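You operate a simulated robot arm through the tools that you are given. There is no shell and no other tool.

The job below is to be done with a simulated robot arm. You get a single attempt, and the scene is never put back.

TASK
Buff the VAC cap to satin at slow speed and stand it back on the black mat.
Fine: it rides in the blue nest; the other caps stay where they stand; the slide ends out and the buffer off.

Only the result counts: the job must be done as asked and must still hold three seconds after the hand-in. Knocking over, shifting, dropping, spilling or breaking anything else fails it. Lids that push on must go on centred and level and be pressed home; caps that screw on are set level and turned clockwise until they are tight.

THE ROBOT
A 7-joint arm with a two-finger parallel gripper, fixed in place. Base frame: the origin is at the foot of the arm, x ahead of it, y to its left, z up; the work surface is at about z = 0.002. Lengths are in m, angles in degrees, forces in N, time in s.
With the tool pointing down near the work surface it reaches from about 0.22 to 0.58 m from the base axis. Its first joint turns from -66.0 to 66.0 degrees. Payload 2.5 kg.
The tool frame sits at the grasp point between the pads (the TCP): z along the fingers, y along the line on which they close. The tips reach 0.023 m beyond it. The gripper opens to 0.094 m. The fingers are 0.038 m wide and 0.01 m thick; the gripper's body (0.054 by 0.096 m) begins 0.039 m behind the TCP.
Orientation is told as [roll, pitch, yaw] about the base's x, y, z axes, in that order, counted from this pose: with the fingers straight down and closing along the base's y, the tool's x points along the base's -x, its y along +y and its z along -z.

THE INTERFACE
- The arm moves only by the tool arm_command. Its argument "steps" is a list that holds one entry, the list of rows, each a list of 7 numbers: the turn, a rotation vector about the tool's x, y, z in degrees, then the shift along the tool's x, y, z in m, then the finger opening in m, from 0 to 0.094. In form: [[[ax, ay, az, tx, ty, tz, jaw], ...]]. A call has 1 to 20 rows; each row shifts and turns the commanded pose from where the row before left it, along the tool's axes as they then stand. A row lasts 0.2 s, in which the tool goes at most 0.05 m and 8.6 degrees; a call with a longer step from one row to the next is refused whole, and so is a gripper value outside its range. A pose out of reach is approached as far as the arm can. The call stops where the force on the tool passes 70 N (or 10 N more than at its start, if that is more) or the arm is blocked; 0.2 s more then pass. The fingers move at their own pace (about 0.108 m/s each) and stop on an object; they squeeze with about 31 N. The grip force told is the motor's: it shows also when the fingers shut on nothing. Time passes only in rows, and 0.2 s behind the last, so rows that do not move let the fingers close. It gives the time, the measured TCP pose, the force on the tool (base axes), the opening and the grip force at its end, in the units of the frame above (readings bear some noise), with the torque about the TCP (base axes, N m) and any sound that the robot's microphone picked up, and new pictures: "views" is both (left out), scene, wrist or none.
- Cameras (640 x 400 px; columns grow to the right, rows downward): "scene" is fixed at [0.091, -0.3918, 0.5514]; the picture's right is [0.98, -0.21, 0.00], its down [-0.10, -0.49, -0.87] and it looks along [0.18, 0.85, -0.50] (base axes); focal length 371 px, centre (320, 200). "wrist" rides on the gripper at [0.086, 0.016, -0.075] in the tool frame; the picture's right is [-0.18, 0.98, 0.00], its down [-0.58, -0.11, -0.81] and it looks along [-0.79, -0.15, 0.59] (tool axes); focal length 243 px, centre (320, 200). There is no depth. A picture from a camera that has moved, and an enlarged one, comes with that camera's place and axes in the base frame and with its lens.
- zoom(camera, box): a new picture of the part [left, top, right, bottom] of that camera's present view, enlarged. The clock stands still meanwhile.
- close_job(): hands the job in; it is judged then, once.

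Nothing tells you positions but the pictures and the camera data. Unless the task says otherwise, let go and move clear before handing in.

The tools are called after "Call:" by a JSON object that holds its "name" and its "arguments". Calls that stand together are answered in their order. arm_command: Moves the arm, as the interface text tells. Its arguments: {"type":"object","properties":{"steps":{"type":"array","items":{"type":"array","items":{"type":"array","items":{"type":"number"}}}},"views":{"type":"string","enum":["both","scene","wrist","none"]}},"required":["steps"]} The other tools are called the same way: zoom (camera, box) takes an enlarged picture of a part of a camera's view; close_job () hands the job in.

At the start:

```text
clock: 0.0
position: [0.3668, 0.0581, 0.3589]
ee_rot: [0.0, 0.0, 0.1]
ft_force: [-0.6, 0.7, 0.3]
torque: [-0.01, 0.0, 0.03]
width: 0.0941
grip_force: 0.1
```

scene: 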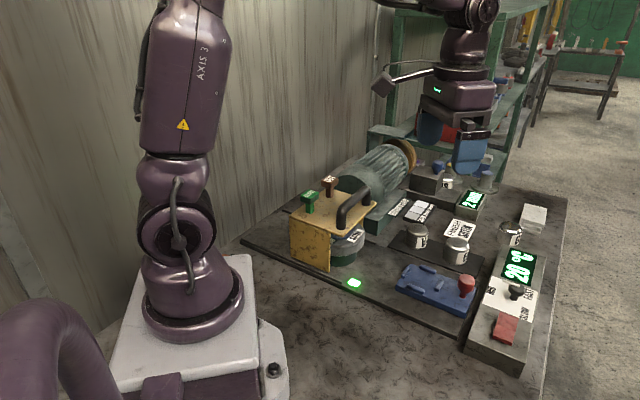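
wrist: 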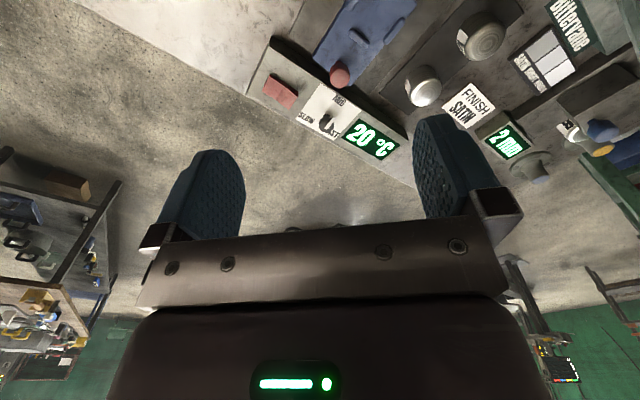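

I see a bench with a buffing machine, a blue nest, a control panel with a slow/fast knob, and several caps. I'll zoom in on the details before moving anything.

Call:
{"name": "zoom", "arguments": {"camera": "scene", "box": [380, 200, 560, 312]}}

Call:
{"name": "zoom", "arguments": {"camera": "scene", "box": [270, 130, 430, 230]}}

Call:
{"name": "zoom", "arguments": {"camera": "scene", "box": [270, 200, 430, 300]}}

Call:
{"name": "zoom", "arguments": {"camera": "scene", "box": [430, 270, 590, 370]}}

Call:
{"name": "zoom", "arguments": {"camera": "scene", "box": [400, 150, 560, 250]}}

Call:
{"name": "zoom", "arguments": {"camera": "wrist", "box": [230, 0, 640, 256]}}

```text
3.56 times, centred on (470, 256) of scene
camera zoom: at [0.091, -0.3918, 0.5514], right [0.98, -0.21, 0.0], down [-0.1, -0.49, -0.87], along [0.18, 0.85, -0.5], focal length 1318 px, centre (-213, 1)
```

zoom: 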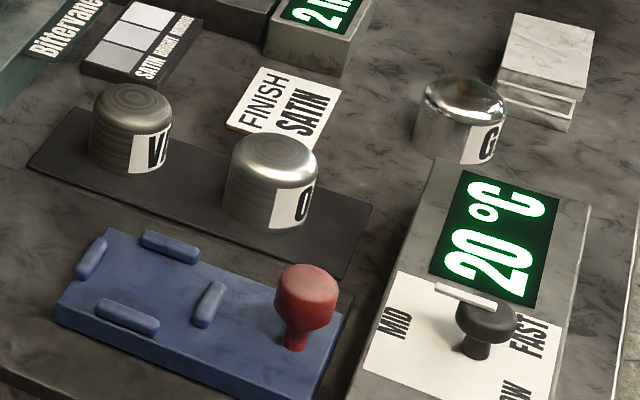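

```text
4.00 times, centred on (350, 180) of scene
camera zoom: at [0.091, -0.3918, 0.5514], right [0.98, -0.21, 0.0], down [-0.1, -0.49, -0.87], along [0.18, 0.85, -0.5], focal length 1483 px, centre (200, 280)
```

zoom: 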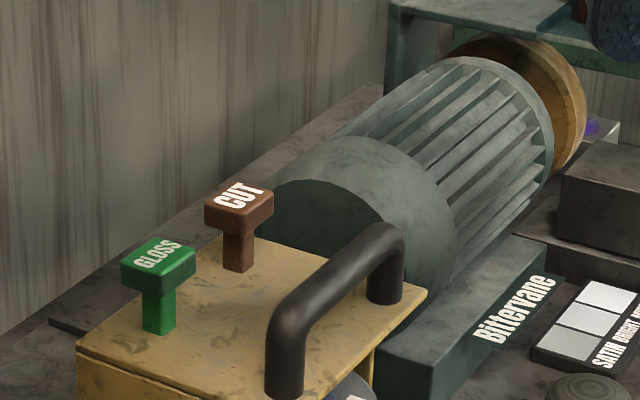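

```text
4.00 times, centred on (350, 250) of scene
camera zoom: at [0.091, -0.3918, 0.5514], right [0.98, -0.21, 0.0], down [-0.1, -0.49, -0.87], along [0.18, 0.85, -0.5], focal length 1483 px, centre (200, 0)
```

zoom: 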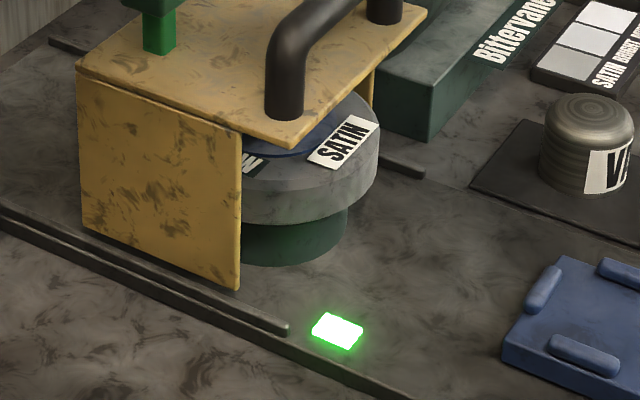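

```text
4.00 times, centred on (510, 320) of scene
camera zoom: at [0.091, -0.3918, 0.5514], right [0.98, -0.21, 0.0], down [-0.1, -0.49, -0.87], along [0.18, 0.85, -0.5], focal length 1483 px, centre (-440, -280)
```

zoom: 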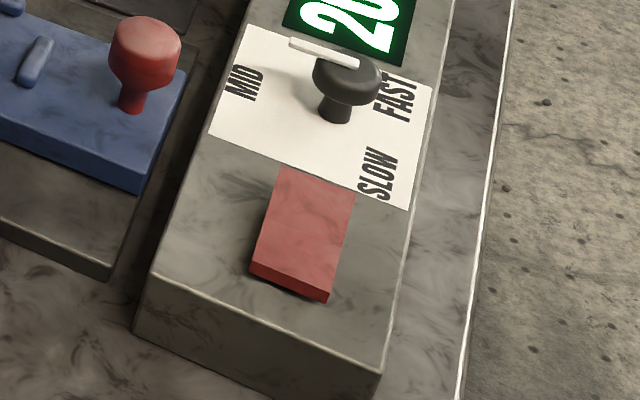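

```text
4.00 times, centred on (480, 200) of scene
camera zoom: at [0.091, -0.3918, 0.5514], right [0.98, -0.21, 0.0], down [-0.1, -0.49, -0.87], along [0.18, 0.85, -0.5], focal length 1483 px, centre (-320, 200)
```

zoom: 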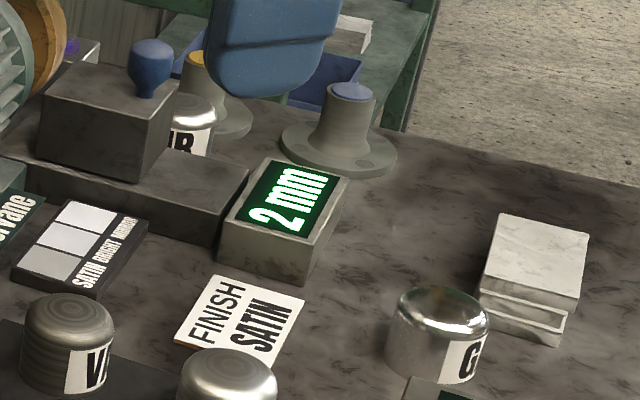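

```text
1.56 times, centred on (435, 128) of wrist
camera zoom: at [0.2809, 0.0737, 0.4329], right [0.18, 0.98, 0.0], down [0.58, -0.11, 0.81], along [0.79, -0.15, -0.59], focal length 379 px, centre (140, 312)
```

zoom: 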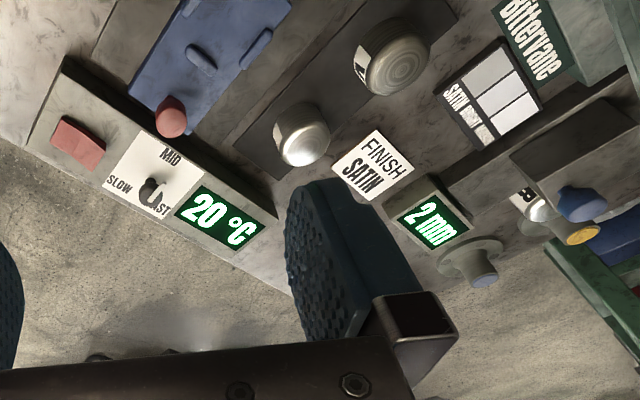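

The bench has a control box with a red switch and SLOW/MID/FAST knob, a blue nest plate with a red knob, a yellow hood over a grey SATIN-labelled ring, caps V… and O… on the black mat, and G further right. I'll turn the wrist high above everything to look at the hood and nest from other sides.

Call:
{"name": "arm_command", "arguments": {"steps": [[[0, 0, 0, -0.02, -0.03, 0, 0.094], [0, 0, 0, -0.02, -0.03, 0, 0.094], [0, 0, -8, 0, 0, 0, 0.094], [0, 0, -8, 0, 0, 0, 0.094], [0, 0, -8, 0, 0, 0, 0.094], [0, 0, -8, 0, 0, 0, 0.094], [0, 0, -8, 0, 0, 0, 0.094], [0, 0, -8, 0, 0, 0, 0.094], [0, 0, -8, 0, 0, 0, 0.094], [0, 0, -8, 0, 0, 0, 0.094], [0, 0, -8, 0, 0, 0, 0.094], [0, 0, -8, 0, 0, 0, 0.094], [0, 0, -8, 0, 0, 0, 0.094]]], "views": "both"}}

```text
clock: 2.8
position: [0.4073, -0.0024, 0.3574]
ee_rot: [0.0, -0.1, 88.3]
ft_force: [-0.1, -0.2, -0.6]
torque: [0.03, -0.02, 0.0]
width: 0.0941
grip_force: 0.0
camera wrist: at [0.3885, -0.0888, 0.4328], right [-0.98, 0.22, 0.0], down [0.13, 0.58, 0.81], along [0.17, 0.79, -0.59], focal length 243 px, centre (320, 200)
```

scene: 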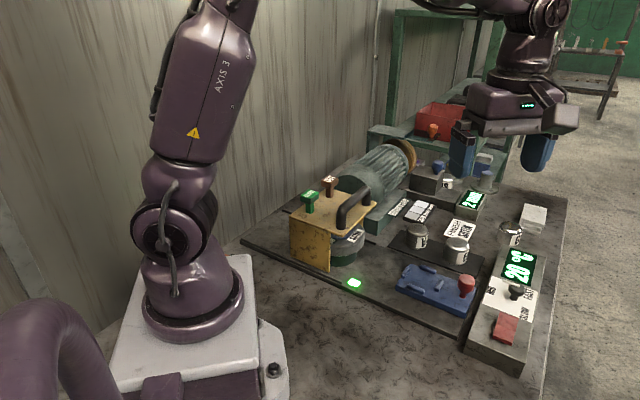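
wrist: 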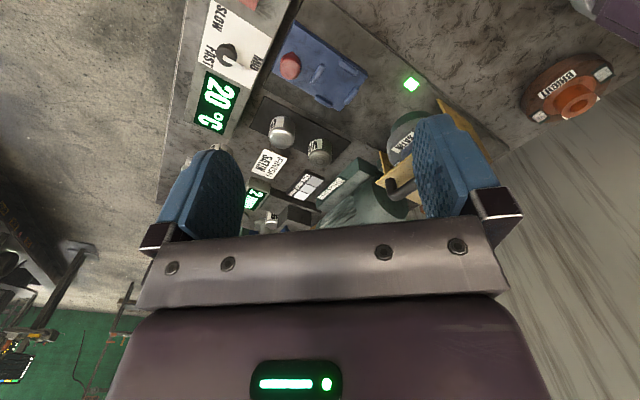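

The wrist picture is rotated 180°; I can read the nest, mat and hood from here. I'll zoom into it for details.

Call:
{"name": "zoom", "arguments": {"camera": "wrist", "box": [240, 20, 400, 120]}}

Call:
{"name": "zoom", "arguments": {"camera": "wrist", "box": [240, 110, 400, 210]}}

Call:
{"name": "zoom", "arguments": {"camera": "wrist", "box": [370, 60, 530, 160]}}

Call:
{"name": "zoom", "arguments": {"camera": "wrist", "box": [480, 40, 640, 140]}}

Call:
{"name": "zoom", "arguments": {"camera": "scene", "box": [400, 90, 560, 190]}}

```text
4.00 times, centred on (320, 70) of wrist
camera zoom: at [0.3885, -0.0888, 0.4328], right [-0.98, 0.22, 0.0], down [0.13, 0.58, 0.81], along [0.17, 0.79, -0.59], focal length 970 px, centre (320, 720)
```

zoom: 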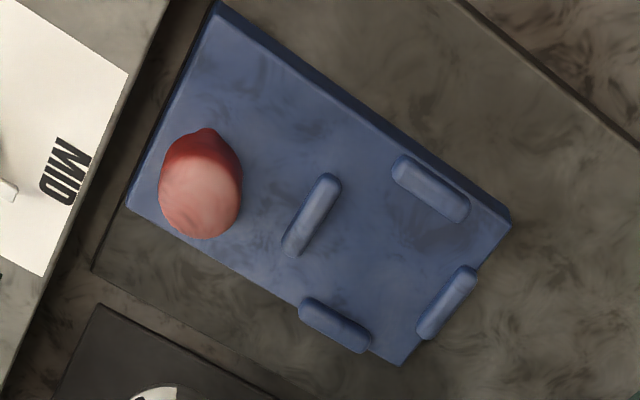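

```text
4.00 times, centred on (320, 160) of wrist
camera zoom: at [0.3885, -0.0888, 0.4328], right [-0.98, 0.22, 0.0], down [0.13, 0.58, 0.81], along [0.17, 0.79, -0.59], focal length 970 px, centre (320, 360)
```

zoom: 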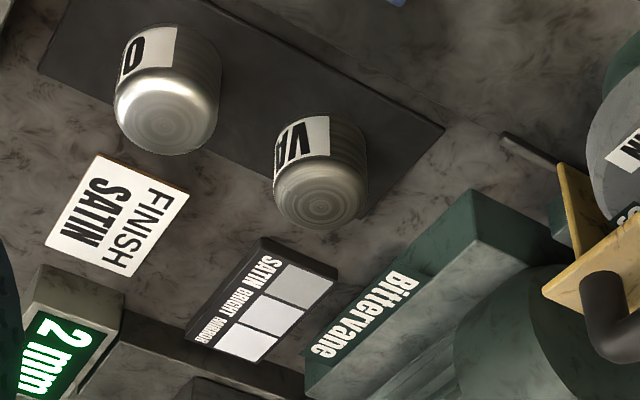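

```text
4.00 times, centred on (450, 110) of wrist
camera zoom: at [0.3885, -0.0888, 0.4328], right [-0.98, 0.22, 0.0], down [0.13, 0.58, 0.81], along [0.17, 0.79, -0.59], focal length 970 px, centre (-200, 560)
```

zoom: 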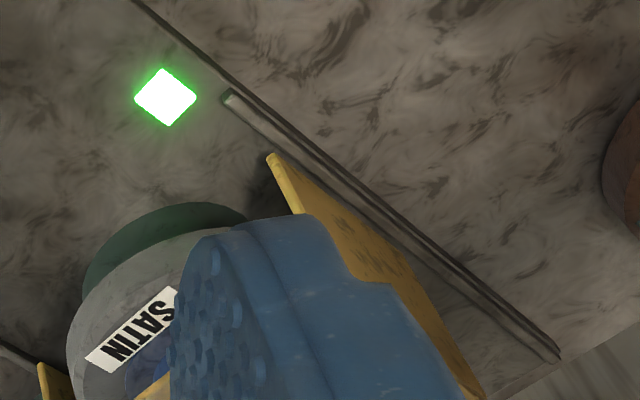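

```text
4.00 times, centred on (560, 90) of wrist
camera zoom: at [0.3885, -0.0888, 0.4328], right [-0.98, 0.22, 0.0], down [0.13, 0.58, 0.81], along [0.17, 0.79, -0.59], focal length 970 px, centre (-640, 640)
```

zoom: 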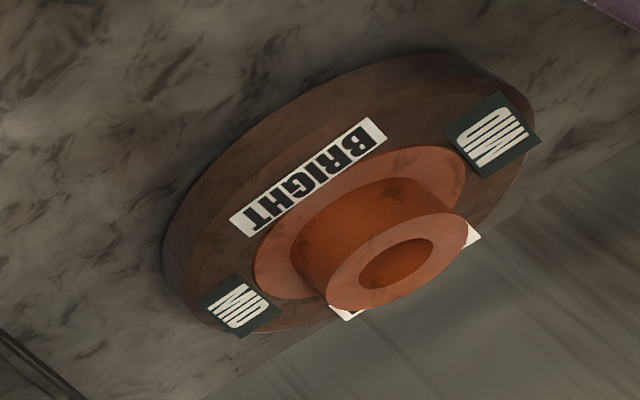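

```text
4.00 times, centred on (480, 140) of scene
camera zoom: at [0.091, -0.3918, 0.5514], right [0.98, -0.21, 0.0], down [-0.1, -0.49, -0.87], along [0.18, 0.85, -0.5], focal length 1483 px, centre (-320, 440)
```

zoom: 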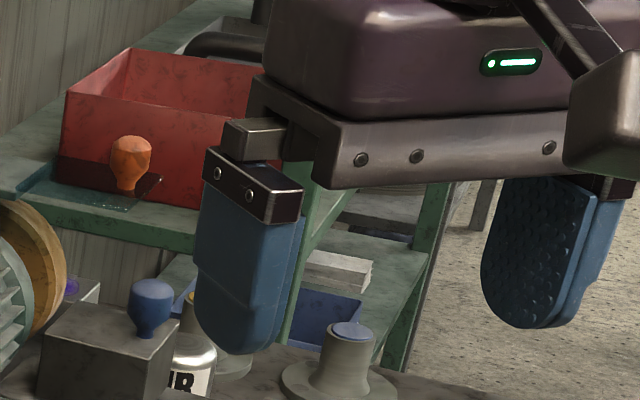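

There is a loose brown wheel marked BRIGHT by the wall, and a grey SATIN wheel under the hood; the VAC cap is on the mat beside O…. Next I'll look from the nest side, lower down, into the hood.

Call:
{"name": "arm_command", "arguments": {"steps": [[[0, 0, 0, -0.01, -0.02, 0.03, 0.094], [0, 0, 0, -0.01, -0.02, 0.03, 0.094], [0, 0, 0, -0.01, -0.02, 0.03, 0.094], [0, 0, -8, 0, 0, 0, 0.094], [0, 0, -8, 0, 0, 0, 0.094], [0, 0, -8, 0, 0, 0, 0.094], [0, 0, -8, 0, 0, 0, 0.094], [0, 0, -8, 0, 0, 0, 0.094], [0, 0, -8, 0, 0, 0, 0.094], [0, 0, -4, 0, 0, 0, 0.094]]], "views": "both"}}

```text
clock: 5.0
position: [0.4681, 0.0268, 0.2684]
ee_rot: [0.0, 0.0, 140.2]
ft_force: [-0.1, 0.2, 0.5]
torque: [-0.01, -0.01, -0.01]
width: 0.0939
grip_force: 0.1
camera wrist: at [0.5241, -0.0426, 0.3431], right [-0.77, -0.64, 0.0], down [-0.38, 0.46, 0.81], along [-0.51, 0.62, -0.59], focal length 243 px, centre (320, 200)
```

scene: 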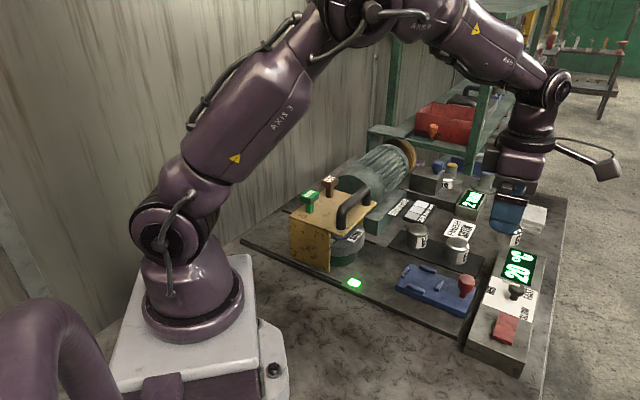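
wrist: 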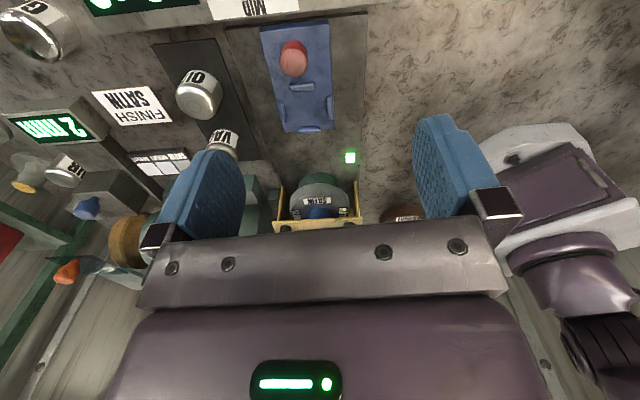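

Call:
{"name": "zoom", "arguments": {"camera": "wrist", "box": [220, 120, 420, 245]}}

Call:
{"name": "zoom", "arguments": {"camera": "wrist", "box": [0, 60, 250, 216]}}

Call:
{"name": "zoom", "arguments": {"camera": "wrist", "box": [220, 0, 420, 125]}}

```text
3.20 times, centred on (320, 182) of wrist
camera zoom: at [0.5241, -0.0426, 0.3431], right [-0.77, -0.64, 0.0], down [-0.38, 0.46, 0.81], along [-0.51, 0.62, -0.59], focal length 776 px, centre (320, 256)
```

zoom: 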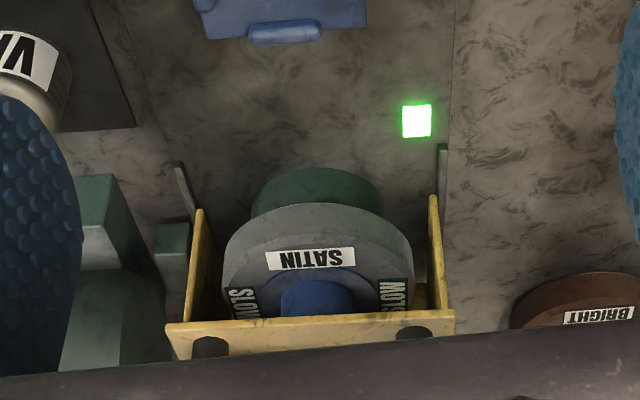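

```text
2.56 times, centred on (125, 138) of wrist
camera zoom: at [0.5241, -0.0426, 0.3431], right [-0.77, -0.64, 0.0], down [-0.38, 0.46, 0.81], along [-0.51, 0.62, -0.59], focal length 621 px, centre (819, 359)
```

zoom: 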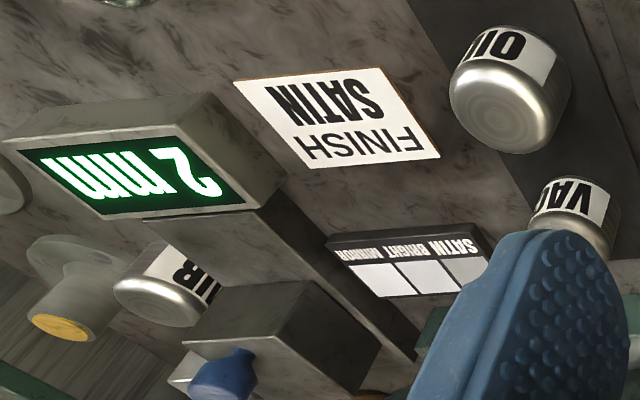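

```text
3.20 times, centred on (320, 62) of wrist
camera zoom: at [0.5241, -0.0426, 0.3431], right [-0.77, -0.64, 0.0], down [-0.38, 0.46, 0.81], along [-0.51, 0.62, -0.59], focal length 776 px, centre (320, 640)
```

zoom: 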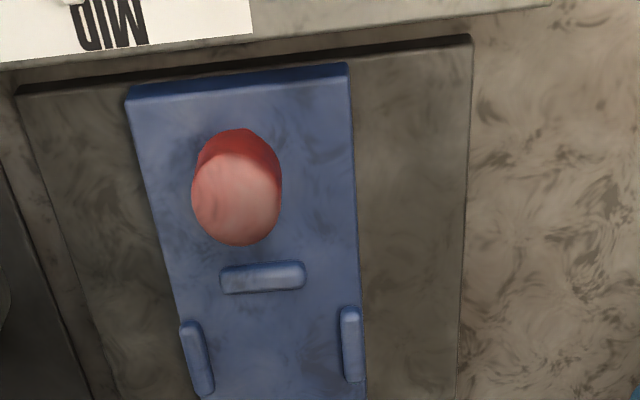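

Now I can read the mounted wheel: SATIN with SLOW tags (the spare BRIGHT wheel carries MID tags), caps are VAC, OIL, …IR, G…. Next I go back to yaw 0 and look at the control panel's knob and switch.

Call:
{"name": "arm_command", "arguments": {"steps": [[[0, 0, 8.5, 0, 0, 0, 0.094], [0, 0, 8.5, 0, 0, 0, 0.094], [0, 0, 8.5, 0, 0, 0, 0.094], [0, 0, 8.5, 0, 0, 0, 0.094], [0, 0, 8.5, 0, 0, 0, 0.094], [0, 0, 8.5, 0, 0, 0, 0.094], [0, 0, 8.5, 0, 0, 0, 0.094], [0, 0, 8.5, 0, 0, 0, 0.094], [0, 0, 8.5, 0, 0, 0, 0.094], [0, 0, 8.5, 0, 0, 0, 0.094], [0, 0, 8.5, 0, 0, 0, 0.094], [0, 0, 8.5, 0, 0, 0, 0.094], [0, 0, 8.5, 0, 0, 0, 0.094], [0, 0, 8.5, 0, 0, 0, 0.094], [0, 0, 8.5, 0, 0, 0, 0.094], [0, 0, 8.5, 0, 0, 0, 0.094], [0, 0, 4.2, 0, 0, 0, 0.094], [0, 0, 0, 0.04, -0.01, 0.01, 0.094], [0, 0, 0, 0.04, -0.01, 0.01, 0.094], [0, 0, 0, 0.04, -0.01, 0.01, 0.094]]], "views": "wrist"}}

```text
clock: 9.2
position: [0.346, -0.004, 0.2344]
ee_rot: [0.0, 0.1, -0.2]
ft_force: [0.4, 0.3, -0.4]
torque: [-0.01, 0.0, 0.02]
width: 0.0942
grip_force: 0.0
camera wrist: at [0.2597, 0.0126, 0.3094], right [0.19, 0.98, 0.0], down [0.58, -0.11, 0.81], along [0.79, -0.15, -0.59], focal length 243 px, centre (320, 200)
```

wrist: 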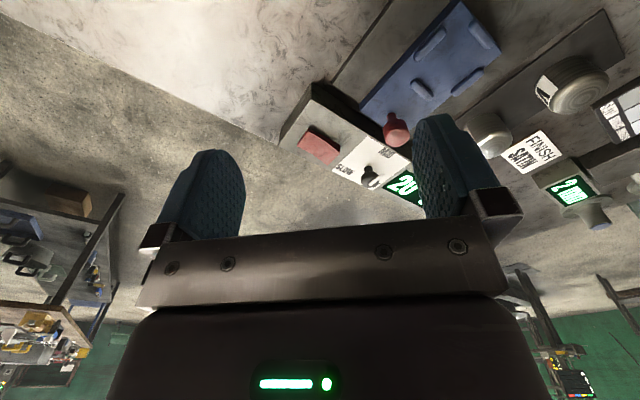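

Call:
{"name": "zoom", "arguments": {"camera": "wrist", "box": [270, 60, 450, 216]}}

Call:
{"name": "zoom", "arguments": {"camera": "scene", "box": [470, 230, 570, 300]}}

Call:
{"name": "zoom", "arguments": {"camera": "scene", "box": [470, 280, 570, 350]}}

```text
2.56 times, centred on (360, 138) of wrist
camera zoom: at [0.2597, 0.0126, 0.3094], right [0.19, 0.98, 0.0], down [0.58, -0.11, 0.81], along [0.79, -0.15, -0.59], focal length 622 px, centre (217, 359)
```

zoom: 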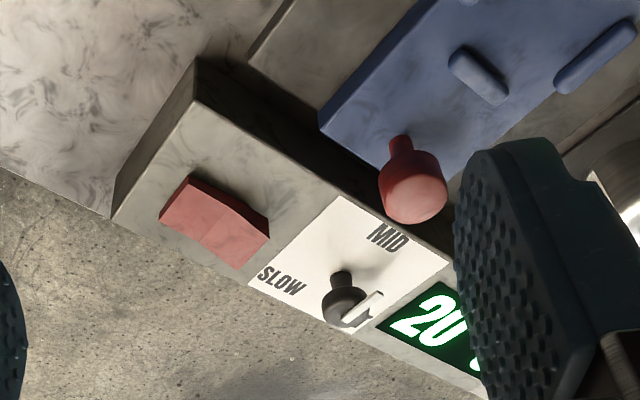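

```text
5.71 times, centred on (520, 265) of scene
camera zoom: at [0.091, -0.3918, 0.5514], right [0.98, -0.21, 0.0], down [-0.1, -0.49, -0.87], along [0.18, 0.85, -0.5], focal length 2118 px, centre (-823, -171)
```

zoom: 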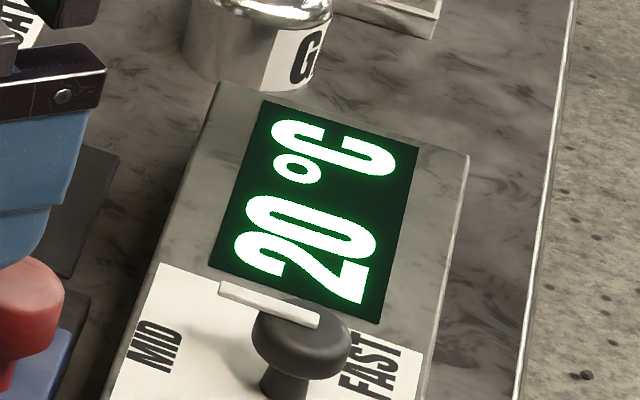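

```text
5.71 times, centred on (520, 315) of scene
camera zoom: at [0.091, -0.3918, 0.5514], right [0.98, -0.21, 0.0], down [-0.1, -0.49, -0.87], along [0.18, 0.85, -0.5], focal length 2118 px, centre (-823, -457)
```

zoom: 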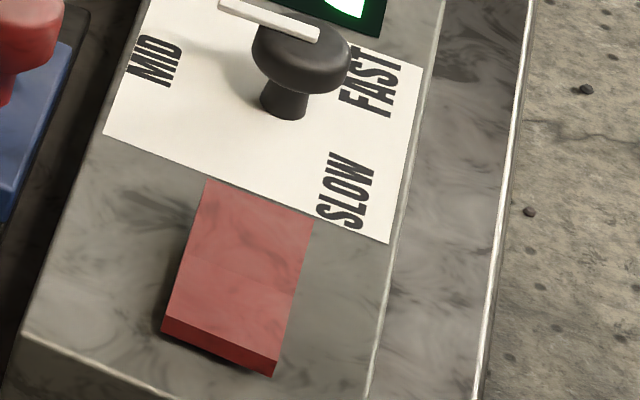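

The speed knob points at MID now, with SLOW about 120° counter-clockwise from it; the rocker's near end looks raised (off). I'll move above the speed knob, aligned so the fingers straddle its pointer bar, and check.

Call:
{"name": "arm_command", "arguments": {"steps": [[[0, 0, 0, -0.042, 0.0086, 0.006, 0.094], [0, 0, 0, -0.042, 0.0086, 0.006, 0.094], [0, 0, 0, -0.042, 0.0086, 0.006, 0.094], [0, 0, 0, -0.042, 0.0086, 0.006, 0.094], [0, 0, 0, -0.042, 0.0086, 0.006, 0.094], [0, 0, 7.8, 0, 0, 0, 0.094], [0, 0, 7.8, 0, 0, 0, 0.094], [0, 0, 7.8, 0, 0, 0, 0.094], [0, 0, 7.8, 0, 0, 0, 0.094], [0, 0, 7.8, 0, 0, 0, 0.094]]], "views": "both"}}

```text
clock: 11.4
position: [0.5593, 0.0381, 0.2069]
ee_rot: [0.0, 0.1, -39.3]
ft_force: [1.2, -0.6, 0.1]
torque: [-0.01, -0.02, -0.03]
width: 0.094
grip_force: 0.0
camera wrist: at [0.5016, 0.1051, 0.2822], right [0.77, 0.64, 0.0], down [0.38, -0.45, 0.81], along [0.52, -0.62, -0.59], focal length 243 px, centre (320, 200)
```

scene: 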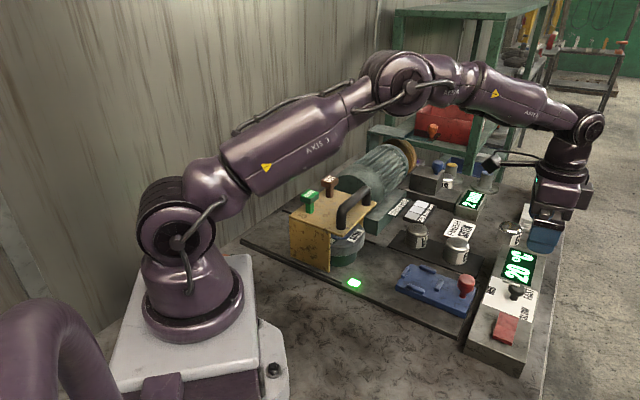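
wrist: 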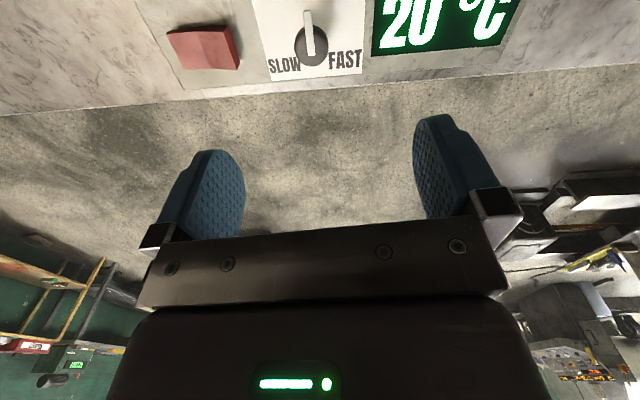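

Call:
{"name": "zoom", "arguments": {"camera": "wrist", "box": [240, 0, 400, 100]}}

Call:
{"name": "zoom", "arguments": {"camera": "wrist", "box": [120, 0, 280, 100]}}

Call:
{"name": "zoom", "arguments": {"camera": "scene", "box": [470, 260, 560, 316]}}

```text
4.00 times, centred on (320, 50) of wrist
camera zoom: at [0.5016, 0.1051, 0.2822], right [0.77, 0.64, 0.0], down [0.38, -0.45, 0.81], along [0.52, -0.62, -0.59], focal length 970 px, centre (320, 800)
```

zoom: 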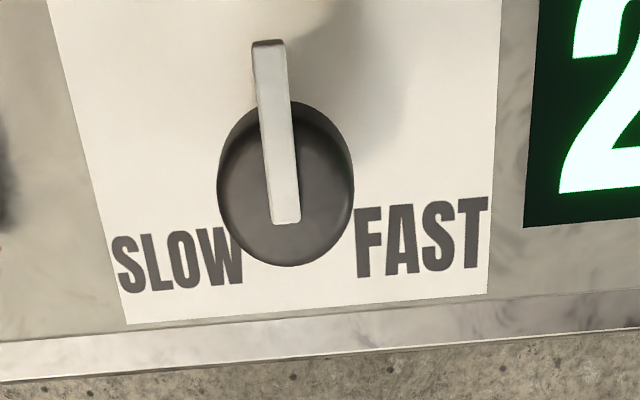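

```text
4.00 times, centred on (200, 50) of wrist
camera zoom: at [0.5016, 0.1051, 0.2822], right [0.77, 0.64, 0.0], down [0.38, -0.45, 0.81], along [0.52, -0.62, -0.59], focal length 970 px, centre (800, 800)
```

zoom: 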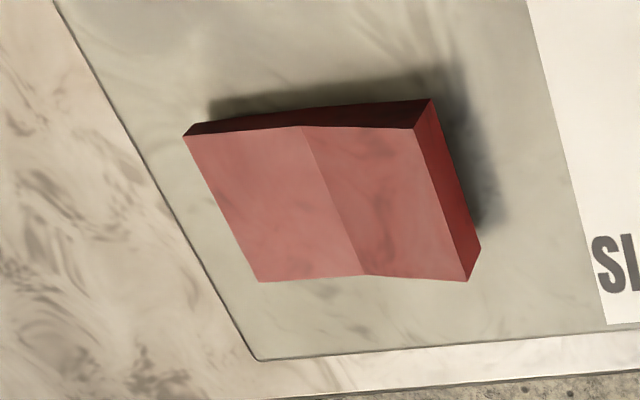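

```text
7.11 times, centred on (515, 288) of scene
camera zoom: at [0.091, -0.3918, 0.5514], right [0.98, -0.21, 0.0], down [-0.1, -0.49, -0.87], along [0.18, 0.85, -0.5], focal length 2636 px, centre (-1067, -426)
```

zoom: 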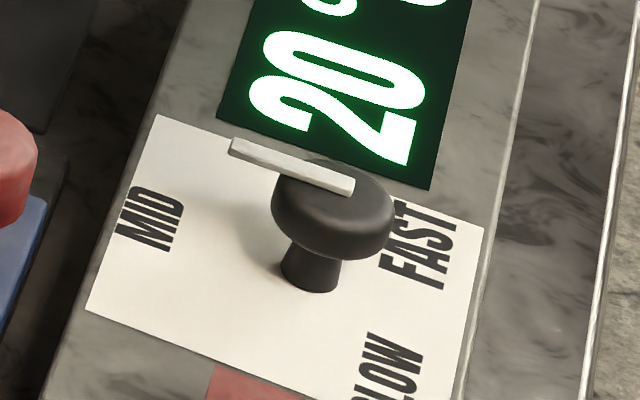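

The knob head is a ~30 mm black disc at about (0.555, 0.035), top near z≈0.073, pointer on MID; the rocker's knob-side end is raised. I'll align to it and lower part-way to check alignment.

Call:
{"name": "arm_command", "arguments": {"steps": [[[0, 0, 5.7, 0, 0, 0, 0.065], [0, 0, 0, 0.0008, -0.0052, 0.03, 0.065], [0, 0, 0, 0, 0, 0.03, 0.065], [0, 0, 0, 0, 0, 0.02, 0.065]]], "views": "both"}}

```text
clock: 12.4
position: [0.5527, 0.0355, 0.1283]
ee_rot: [0.0, 0.0, -44.8]
ft_force: [0.6, 0.2, 0.5]
torque: [0.0, -0.01, 0.01]
width: 0.0649
grip_force: 0.1
camera wrist: at [0.5035, 0.1083, 0.2023], right [0.82, 0.57, 0.0], down [0.33, -0.49, 0.81], along [0.46, -0.66, -0.59], focal length 243 px, centre (320, 200)
```

scene: 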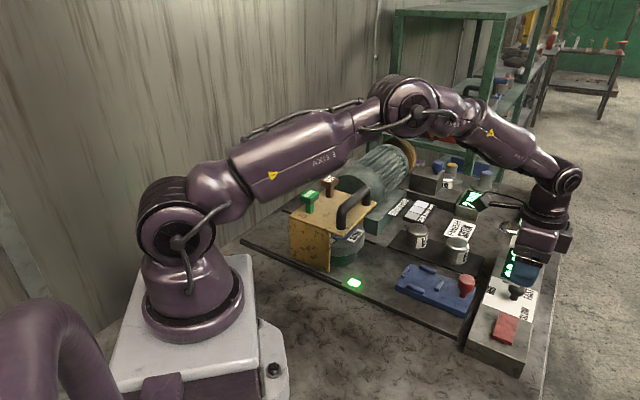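
wrist: 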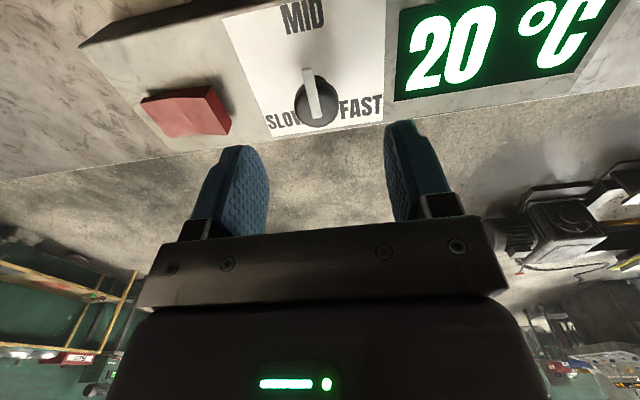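

Call:
{"name": "zoom", "arguments": {"camera": "wrist", "box": [256, 40, 384, 120]}}

Call:
{"name": "zoom", "arguments": {"camera": "wrist", "box": [100, 60, 260, 160]}}

```text
5.00 times, centred on (320, 80) of wrist
camera zoom: at [0.5035, 0.1083, 0.2023], right [0.82, 0.57, 0.0], down [0.33, -0.49, 0.81], along [0.46, -0.66, -0.59], focal length 1213 px, centre (320, 800)
```

zoom: 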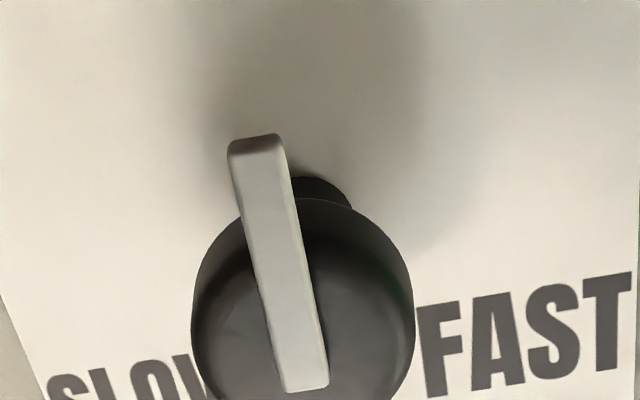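

```text
4.00 times, centred on (180, 110) of wrist
camera zoom: at [0.5035, 0.1083, 0.2023], right [0.82, 0.57, 0.0], down [0.33, -0.49, 0.81], along [0.46, -0.66, -0.59], focal length 970 px, centre (880, 560)
```

zoom: 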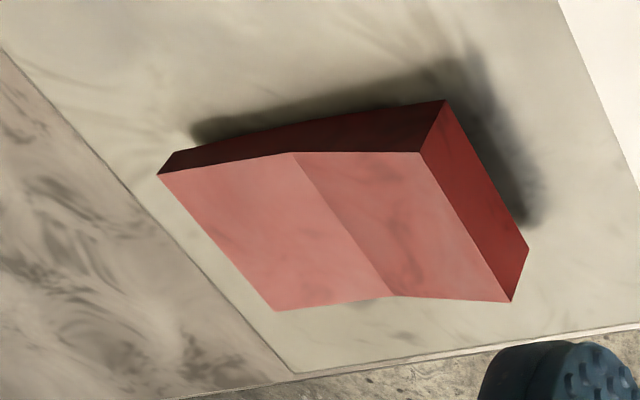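

The knob head is about 2 mm off the tool axis; I'll correct that, go down over it and close.

Call:
{"name": "arm_command", "arguments": {"steps": [[[0, 0, 0, 0.002, -0.002, 0.02, 0.065], [0, 0, 0, 0, 0, 0.02, 0.065], [0, 0, 0, 0, 0, 0.021, 0.065], [0, 0, 0, 0, 0, 0, 0.065], [0, 0, 0, 0, 0, 0, 0.02], [0, 0, 0, 0, 0, 0, 0.02], [0, 0, 0, 0, 0, 0, 0.02]]], "views": "both"}}

```text
clock: 14.0
position: [0.5508, 0.0346, 0.0664]
ee_rot: [0.0, 0.0, -44.9]
ft_force: [-0.2, -1.1, -0.7]
torque: [0.11, 0.11, -0.02]
width: 0.0271
grip_force: 44.9
camera wrist: at [0.5014, 0.1077, 0.1401], right [0.82, 0.57, 0.0], down [0.34, -0.49, 0.81], along [0.46, -0.66, -0.59], focal length 243 px, centre (320, 200)
```

scene: 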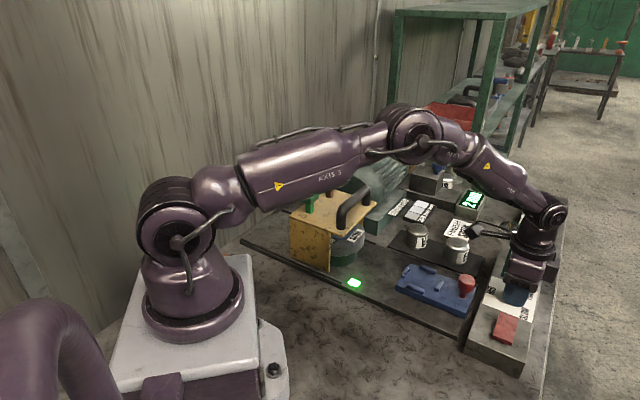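
wrist: 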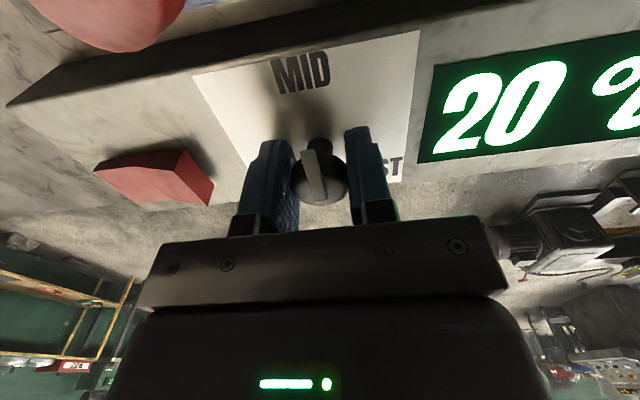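

The knob is gripped (27 mm). I'll start rotating counter-clockwise towards SLOW.

Call:
{"name": "arm_command", "arguments": {"steps": [[[0, 0, -8, 0, 0, 0, 0.02], [0, 0, -8, 0, 0, 0, 0.02], [0, 0, -8, 0, 0, 0, 0.02], [0, 0, -8, 0, 0, 0, 0.02], [0, 0, -8, 0, 0, 0, 0.02], [0, 0, -8, 0, 0, 0, 0.02], [0, 0, -8, 0, 0, 0, 0.02]]], "views": "both"}}

```text
clock: 15.6
position: [0.551, 0.0362, 0.0661]
ee_rot: [-0.1, -0.1, 11.3]
ft_force: [19.0, 1.2, -31.7]
torque: [0.08, -0.29, 0.0]
width: 0.0272
grip_force: 45.2
camera wrist: at [0.4629, 0.0338, 0.1408], right [-0.01, 1.0, 0.0], down [0.59, 0.01, 0.81], along [0.81, 0.01, -0.59], focal length 243 px, centre (320, 200)
```

scene: 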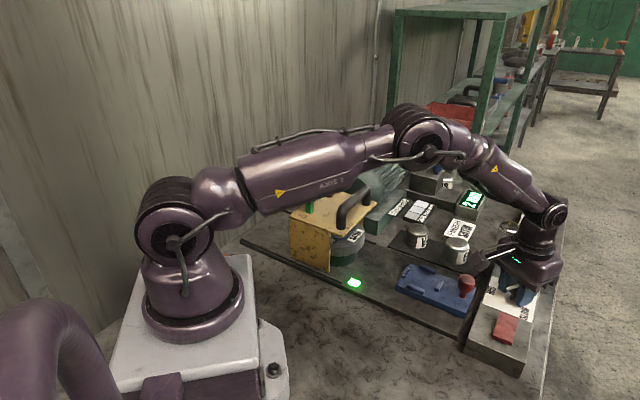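
wrist: 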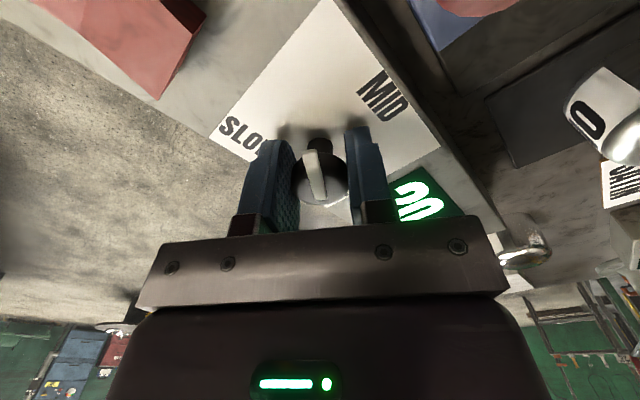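

The knob is following, but side force is building, so I'll let go, check the centring, and re-grip.

Call:
{"name": "arm_command", "arguments": {"steps": [[[0, 0, 0, 0, 0, 0, 0.06], [0, 0, 0, 0, 0, 0, 0.06]]], "views": "wrist"}}

Call:
{"name": "zoom", "arguments": {"camera": "wrist", "box": [240, 100, 400, 200]}}

```text
clock: 16.2
position: [0.5517, 0.0365, 0.069]
ee_rot: [0.0, 0.0, 11.3]
ft_force: [-0.2, -1.0, -0.1]
torque: [-0.02, 0.04, -0.02]
width: 0.0599
grip_force: 0.1
camera wrist: at [0.4632, 0.0342, 0.1427], right [-0.01, 1.0, 0.0], down [0.59, 0.01, 0.81], along [0.81, 0.01, -0.59], focal length 243 px, centre (320, 200)
```

wrist: 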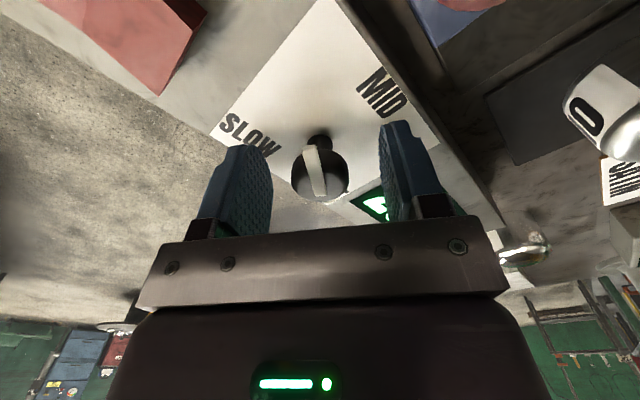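

```text
4.00 times, centred on (320, 150) of wrist
camera zoom: at [0.4632, 0.0342, 0.1427], right [-0.01, 1.0, 0.0], down [0.59, 0.01, 0.81], along [0.81, 0.01, -0.59], focal length 970 px, centre (320, 400)
```

zoom: 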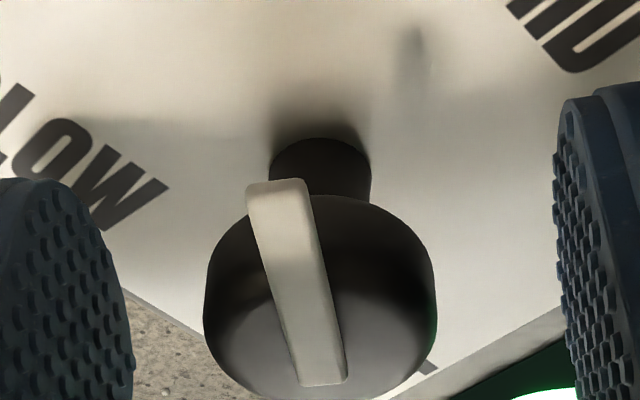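

Knob centred between the fingers and holding its position midway. I'll re-grip and continue the turn.

Call:
{"name": "arm_command", "arguments": {"steps": [[[0, 0, 0, 0, 0, 0.002, 0.02], [0, 0, 0, 0, 0, 0, 0.02], [0, 0, 0, 0, 0, 0, 0.02], [0, 0, -8, 0, 0, 0, 0.02], [0, 0, -8, 0, 0, 0, 0.02], [0, 0, -8, 0, 0, 0, 0.02], [0, 0, -8, 0, 0, 0, 0.02], [0, 0, -8, 0, 0, 0, 0.02], [0, 0, -8, 0, 0, 0, 0.02], [0, 0, -8, 0, 0, 0, 0.02]]], "views": "wrist"}}

Call:
{"name": "zoom", "arguments": {"camera": "wrist", "box": [240, 60, 400, 200]}}

Call:
{"name": "zoom", "arguments": {"camera": "scene", "box": [460, 240, 570, 320]}}

```text
clock: 18.4
position: [0.5507, 0.035, 0.0636]
ee_rot: [0.0, 0.1, 67.2]
ft_force: [4.3, -4.3, -0.5]
torque: [0.05, -0.04, -0.46]
width: 0.0276
grip_force: 44.6
camera wrist: at [0.5025, -0.0393, 0.139], right [-0.83, 0.55, 0.0], down [0.33, 0.5, 0.81], along [0.44, 0.67, -0.59], focal length 243 px, centre (320, 200)
```

wrist: 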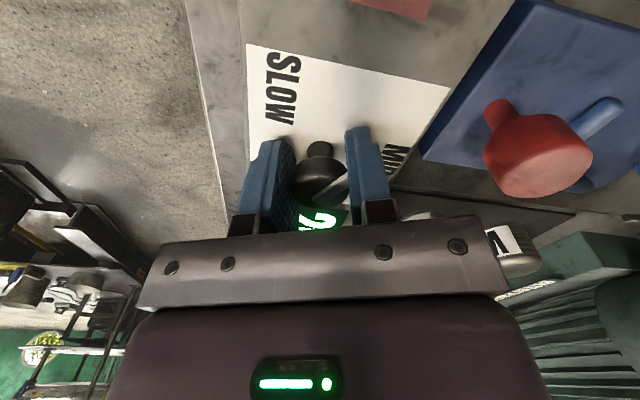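

```text
2.86 times, centred on (320, 130) of wrist
camera zoom: at [0.5025, -0.0393, 0.139], right [-0.83, 0.55, 0.0], down [0.33, 0.5, 0.81], along [0.44, 0.67, -0.59], focal length 693 px, centre (320, 400)
```

zoom: 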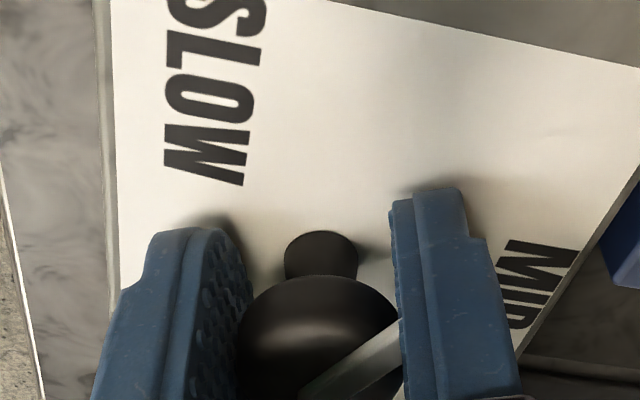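

```text
5.00 times, centred on (515, 280) of scene
camera zoom: at [0.091, -0.3918, 0.5514], right [0.98, -0.21, 0.0], down [-0.1, -0.49, -0.87], along [0.18, 0.85, -0.5], focal length 1854 px, centre (-655, -200)
```

zoom: 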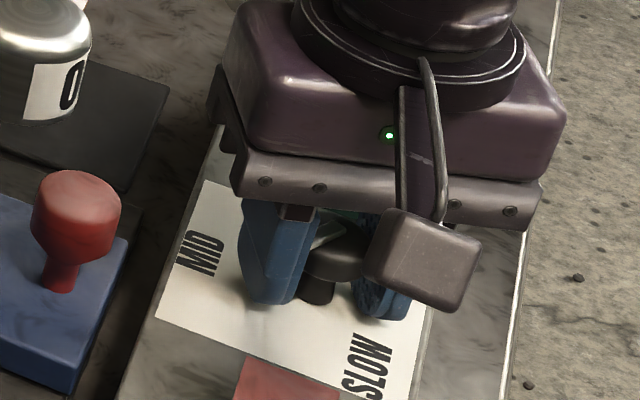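

The pointer stayed behind at about 57° from MID while the fingers slipped round the head, so it met resistance there. I'll open the fingers and look at where the pointer actually stands.

Call:
{"name": "arm_command", "arguments": {"steps": [[[0, 0, 0, 0, 0, 0, 0.065], [0, 0, 0, 0, 0, 0, 0.065], [0, 0, 0, 0, 0, -0.04, 0.065], [0, 0, 0, 0, 0, -0.04, 0.065]]], "views": "both"}}

Call:
{"name": "zoom", "arguments": {"camera": "wrist", "box": [220, 0, 420, 125]}}

Call:
{"name": "zoom", "arguments": {"camera": "scene", "box": [460, 240, 570, 320]}}

```text
clock: 19.4
position: [0.5483, 0.037, 0.1457]
ee_rot: [0.0, 0.0, 67.0]
ft_force: [-0.2, -0.5, 0.4]
torque: [-0.02, 0.02, -0.01]
width: 0.0649
grip_force: 0.1
camera wrist: at [0.5019, -0.0376, 0.2197], right [-0.83, 0.55, 0.0], down [0.33, 0.49, 0.81], along [0.44, 0.67, -0.59], focal length 243 px, centre (320, 200)
```

scene: 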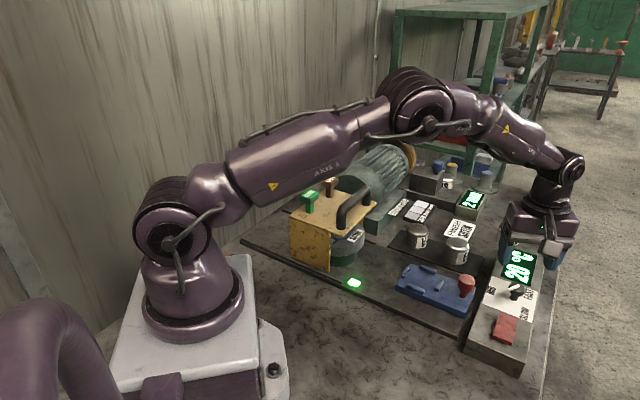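
wrist: 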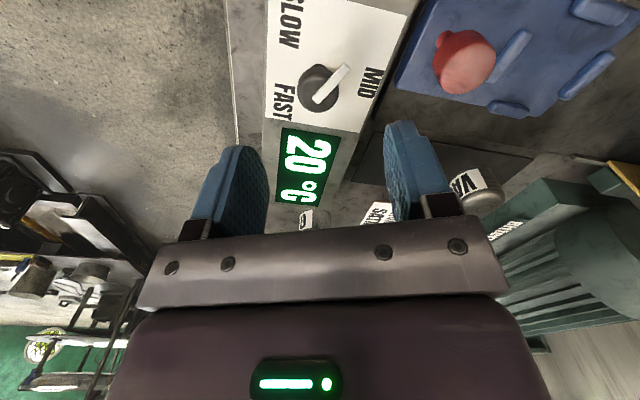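

```text
3.20 times, centred on (320, 62) of wrist
camera zoom: at [0.5019, -0.0376, 0.2197], right [-0.83, 0.55, 0.0], down [0.33, 0.49, 0.81], along [0.44, 0.67, -0.59], focal length 776 px, centre (320, 640)
```

zoom: 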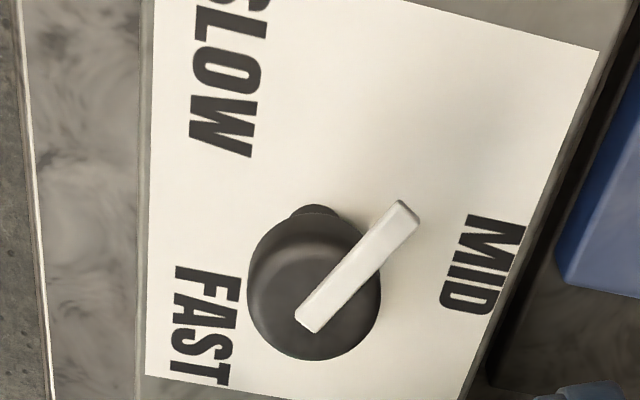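

```text
5.00 times, centred on (515, 280) of scene
camera zoom: at [0.091, -0.3918, 0.5514], right [0.98, -0.21, 0.0], down [-0.1, -0.49, -0.87], along [0.18, 0.85, -0.5], focal length 1854 px, centre (-655, -200)
```

zoom: 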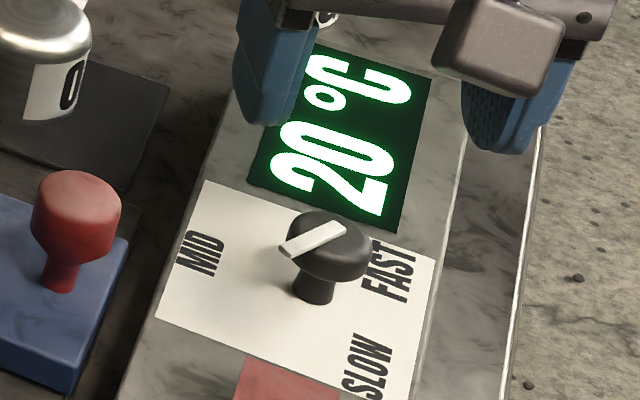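

The pointer stands about 62° past MID, halfway to SLOW. I'll re-align the fingers across the pointer and try turning again from here.

Call:
{"name": "arm_command", "arguments": {"steps": [[[0, 0, 8.3, 0, 0, 0, 0.065], [0, 0, 8.3, 0, 0, 0, 0.065], [0, 0, 8.3, 0, 0, 0, 0.065], [0, 0, 8.3, 0, 0, 0, 0.065], [0, 0, 8.3, 0, 0, 0, 0.065], [0, 0, 8.3, 0, 0, 0, 0.065], [0, 0, 0, -0.0032, -0.0021, 0.02, 0.065]]], "views": "wrist"}}

Call:
{"name": "zoom", "arguments": {"camera": "wrist", "box": [220, 20, 420, 145]}}

```text
clock: 21.0
position: [0.556, 0.0349, 0.1255]
ee_rot: [0.0, -0.1, 17.2]
ft_force: [0.7, 0.3, 0.1]
torque: [-0.02, 0.01, 0.0]
width: 0.065
grip_force: 0.1
camera wrist: at [0.4678, 0.0238, 0.1994], right [-0.12, 0.99, 0.0], down [0.59, 0.07, 0.81], along [0.8, 0.09, -0.59], focal length 243 px, centre (320, 200)
```

wrist: 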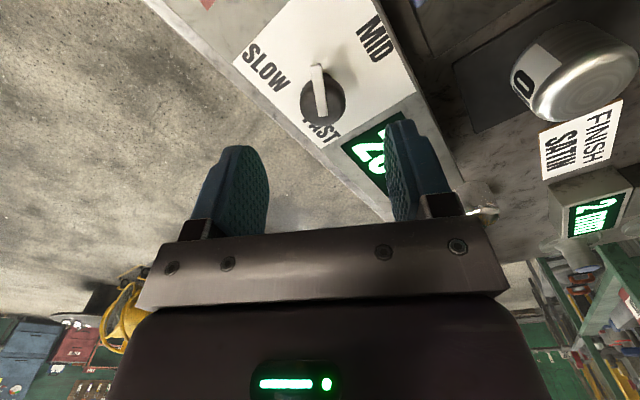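

```text
3.20 times, centred on (320, 82) of wrist
camera zoom: at [0.4678, 0.0238, 0.1994], right [-0.12, 0.99, 0.0], down [0.59, 0.07, 0.81], along [0.8, 0.09, -0.59], focal length 776 px, centre (320, 576)
```

zoom: 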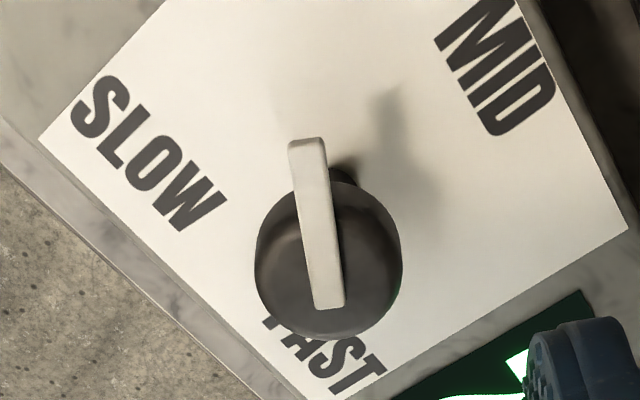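

The pointer is nearly parallel to the tool again. I'll centre (≈4 mm), descend, grip and turn a little to see whether it follows.

Call:
{"name": "arm_command", "arguments": {"steps": [[[0, 0, 0, 0.004, 0.002, 0.02, 0.065], [0, 0, 0, 0, 0, 0.02, 0.065], [0, 0, 0, 0, 0, 0.018, 0.065], [0, 0, 0, 0, 0, 0, 0.065], [0, 0, 0, 0, 0, 0, 0.02], [0, 0, 0, 0, 0, 0, 0.02], [0, 0, 0, 0, 0, 0, 0.02], [0, 0, -8, 0, 0, 0, 0.02], [0, 0, -8, 0, 0, 0, 0.02], [0, 0, -8, 0, 0, 0, 0.02]]], "views": "wrist"}}

Call:
{"name": "zoom", "arguments": {"camera": "wrist", "box": [240, 90, 400, 210]}}

```text
clock: 23.2
position: [0.552, 0.0349, 0.0674]
ee_rot: [0.1, 0.0, 41.4]
ft_force: [-0.7, -1.3, 0.0]
torque: [-0.04, 0.01, -0.59]
width: 0.0276
grip_force: 44.7
camera wrist: at [0.4754, -0.0103, 0.1426], right [-0.51, 0.86, 0.0], down [0.51, 0.3, 0.81], along [0.69, 0.41, -0.59], focal length 243 px, centre (320, 200)
```

wrist: 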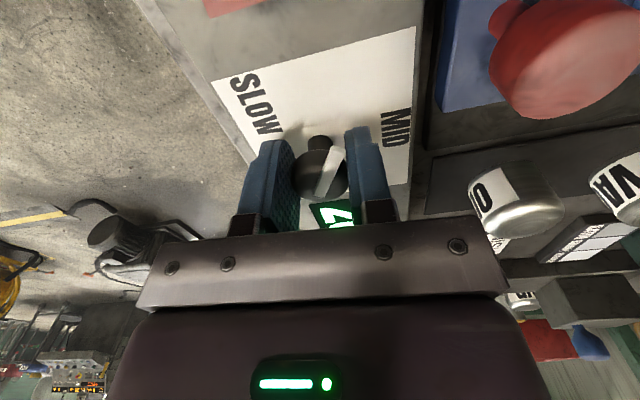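

```text
3.33 times, centred on (320, 150) of wrist
camera zoom: at [0.4754, -0.0103, 0.1426], right [-0.51, 0.86, 0.0], down [0.51, 0.3, 0.81], along [0.69, 0.41, -0.59], focal length 809 px, centre (320, 367)
```

zoom: 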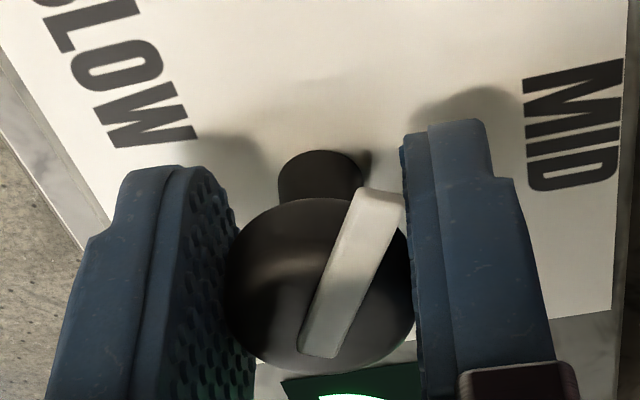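

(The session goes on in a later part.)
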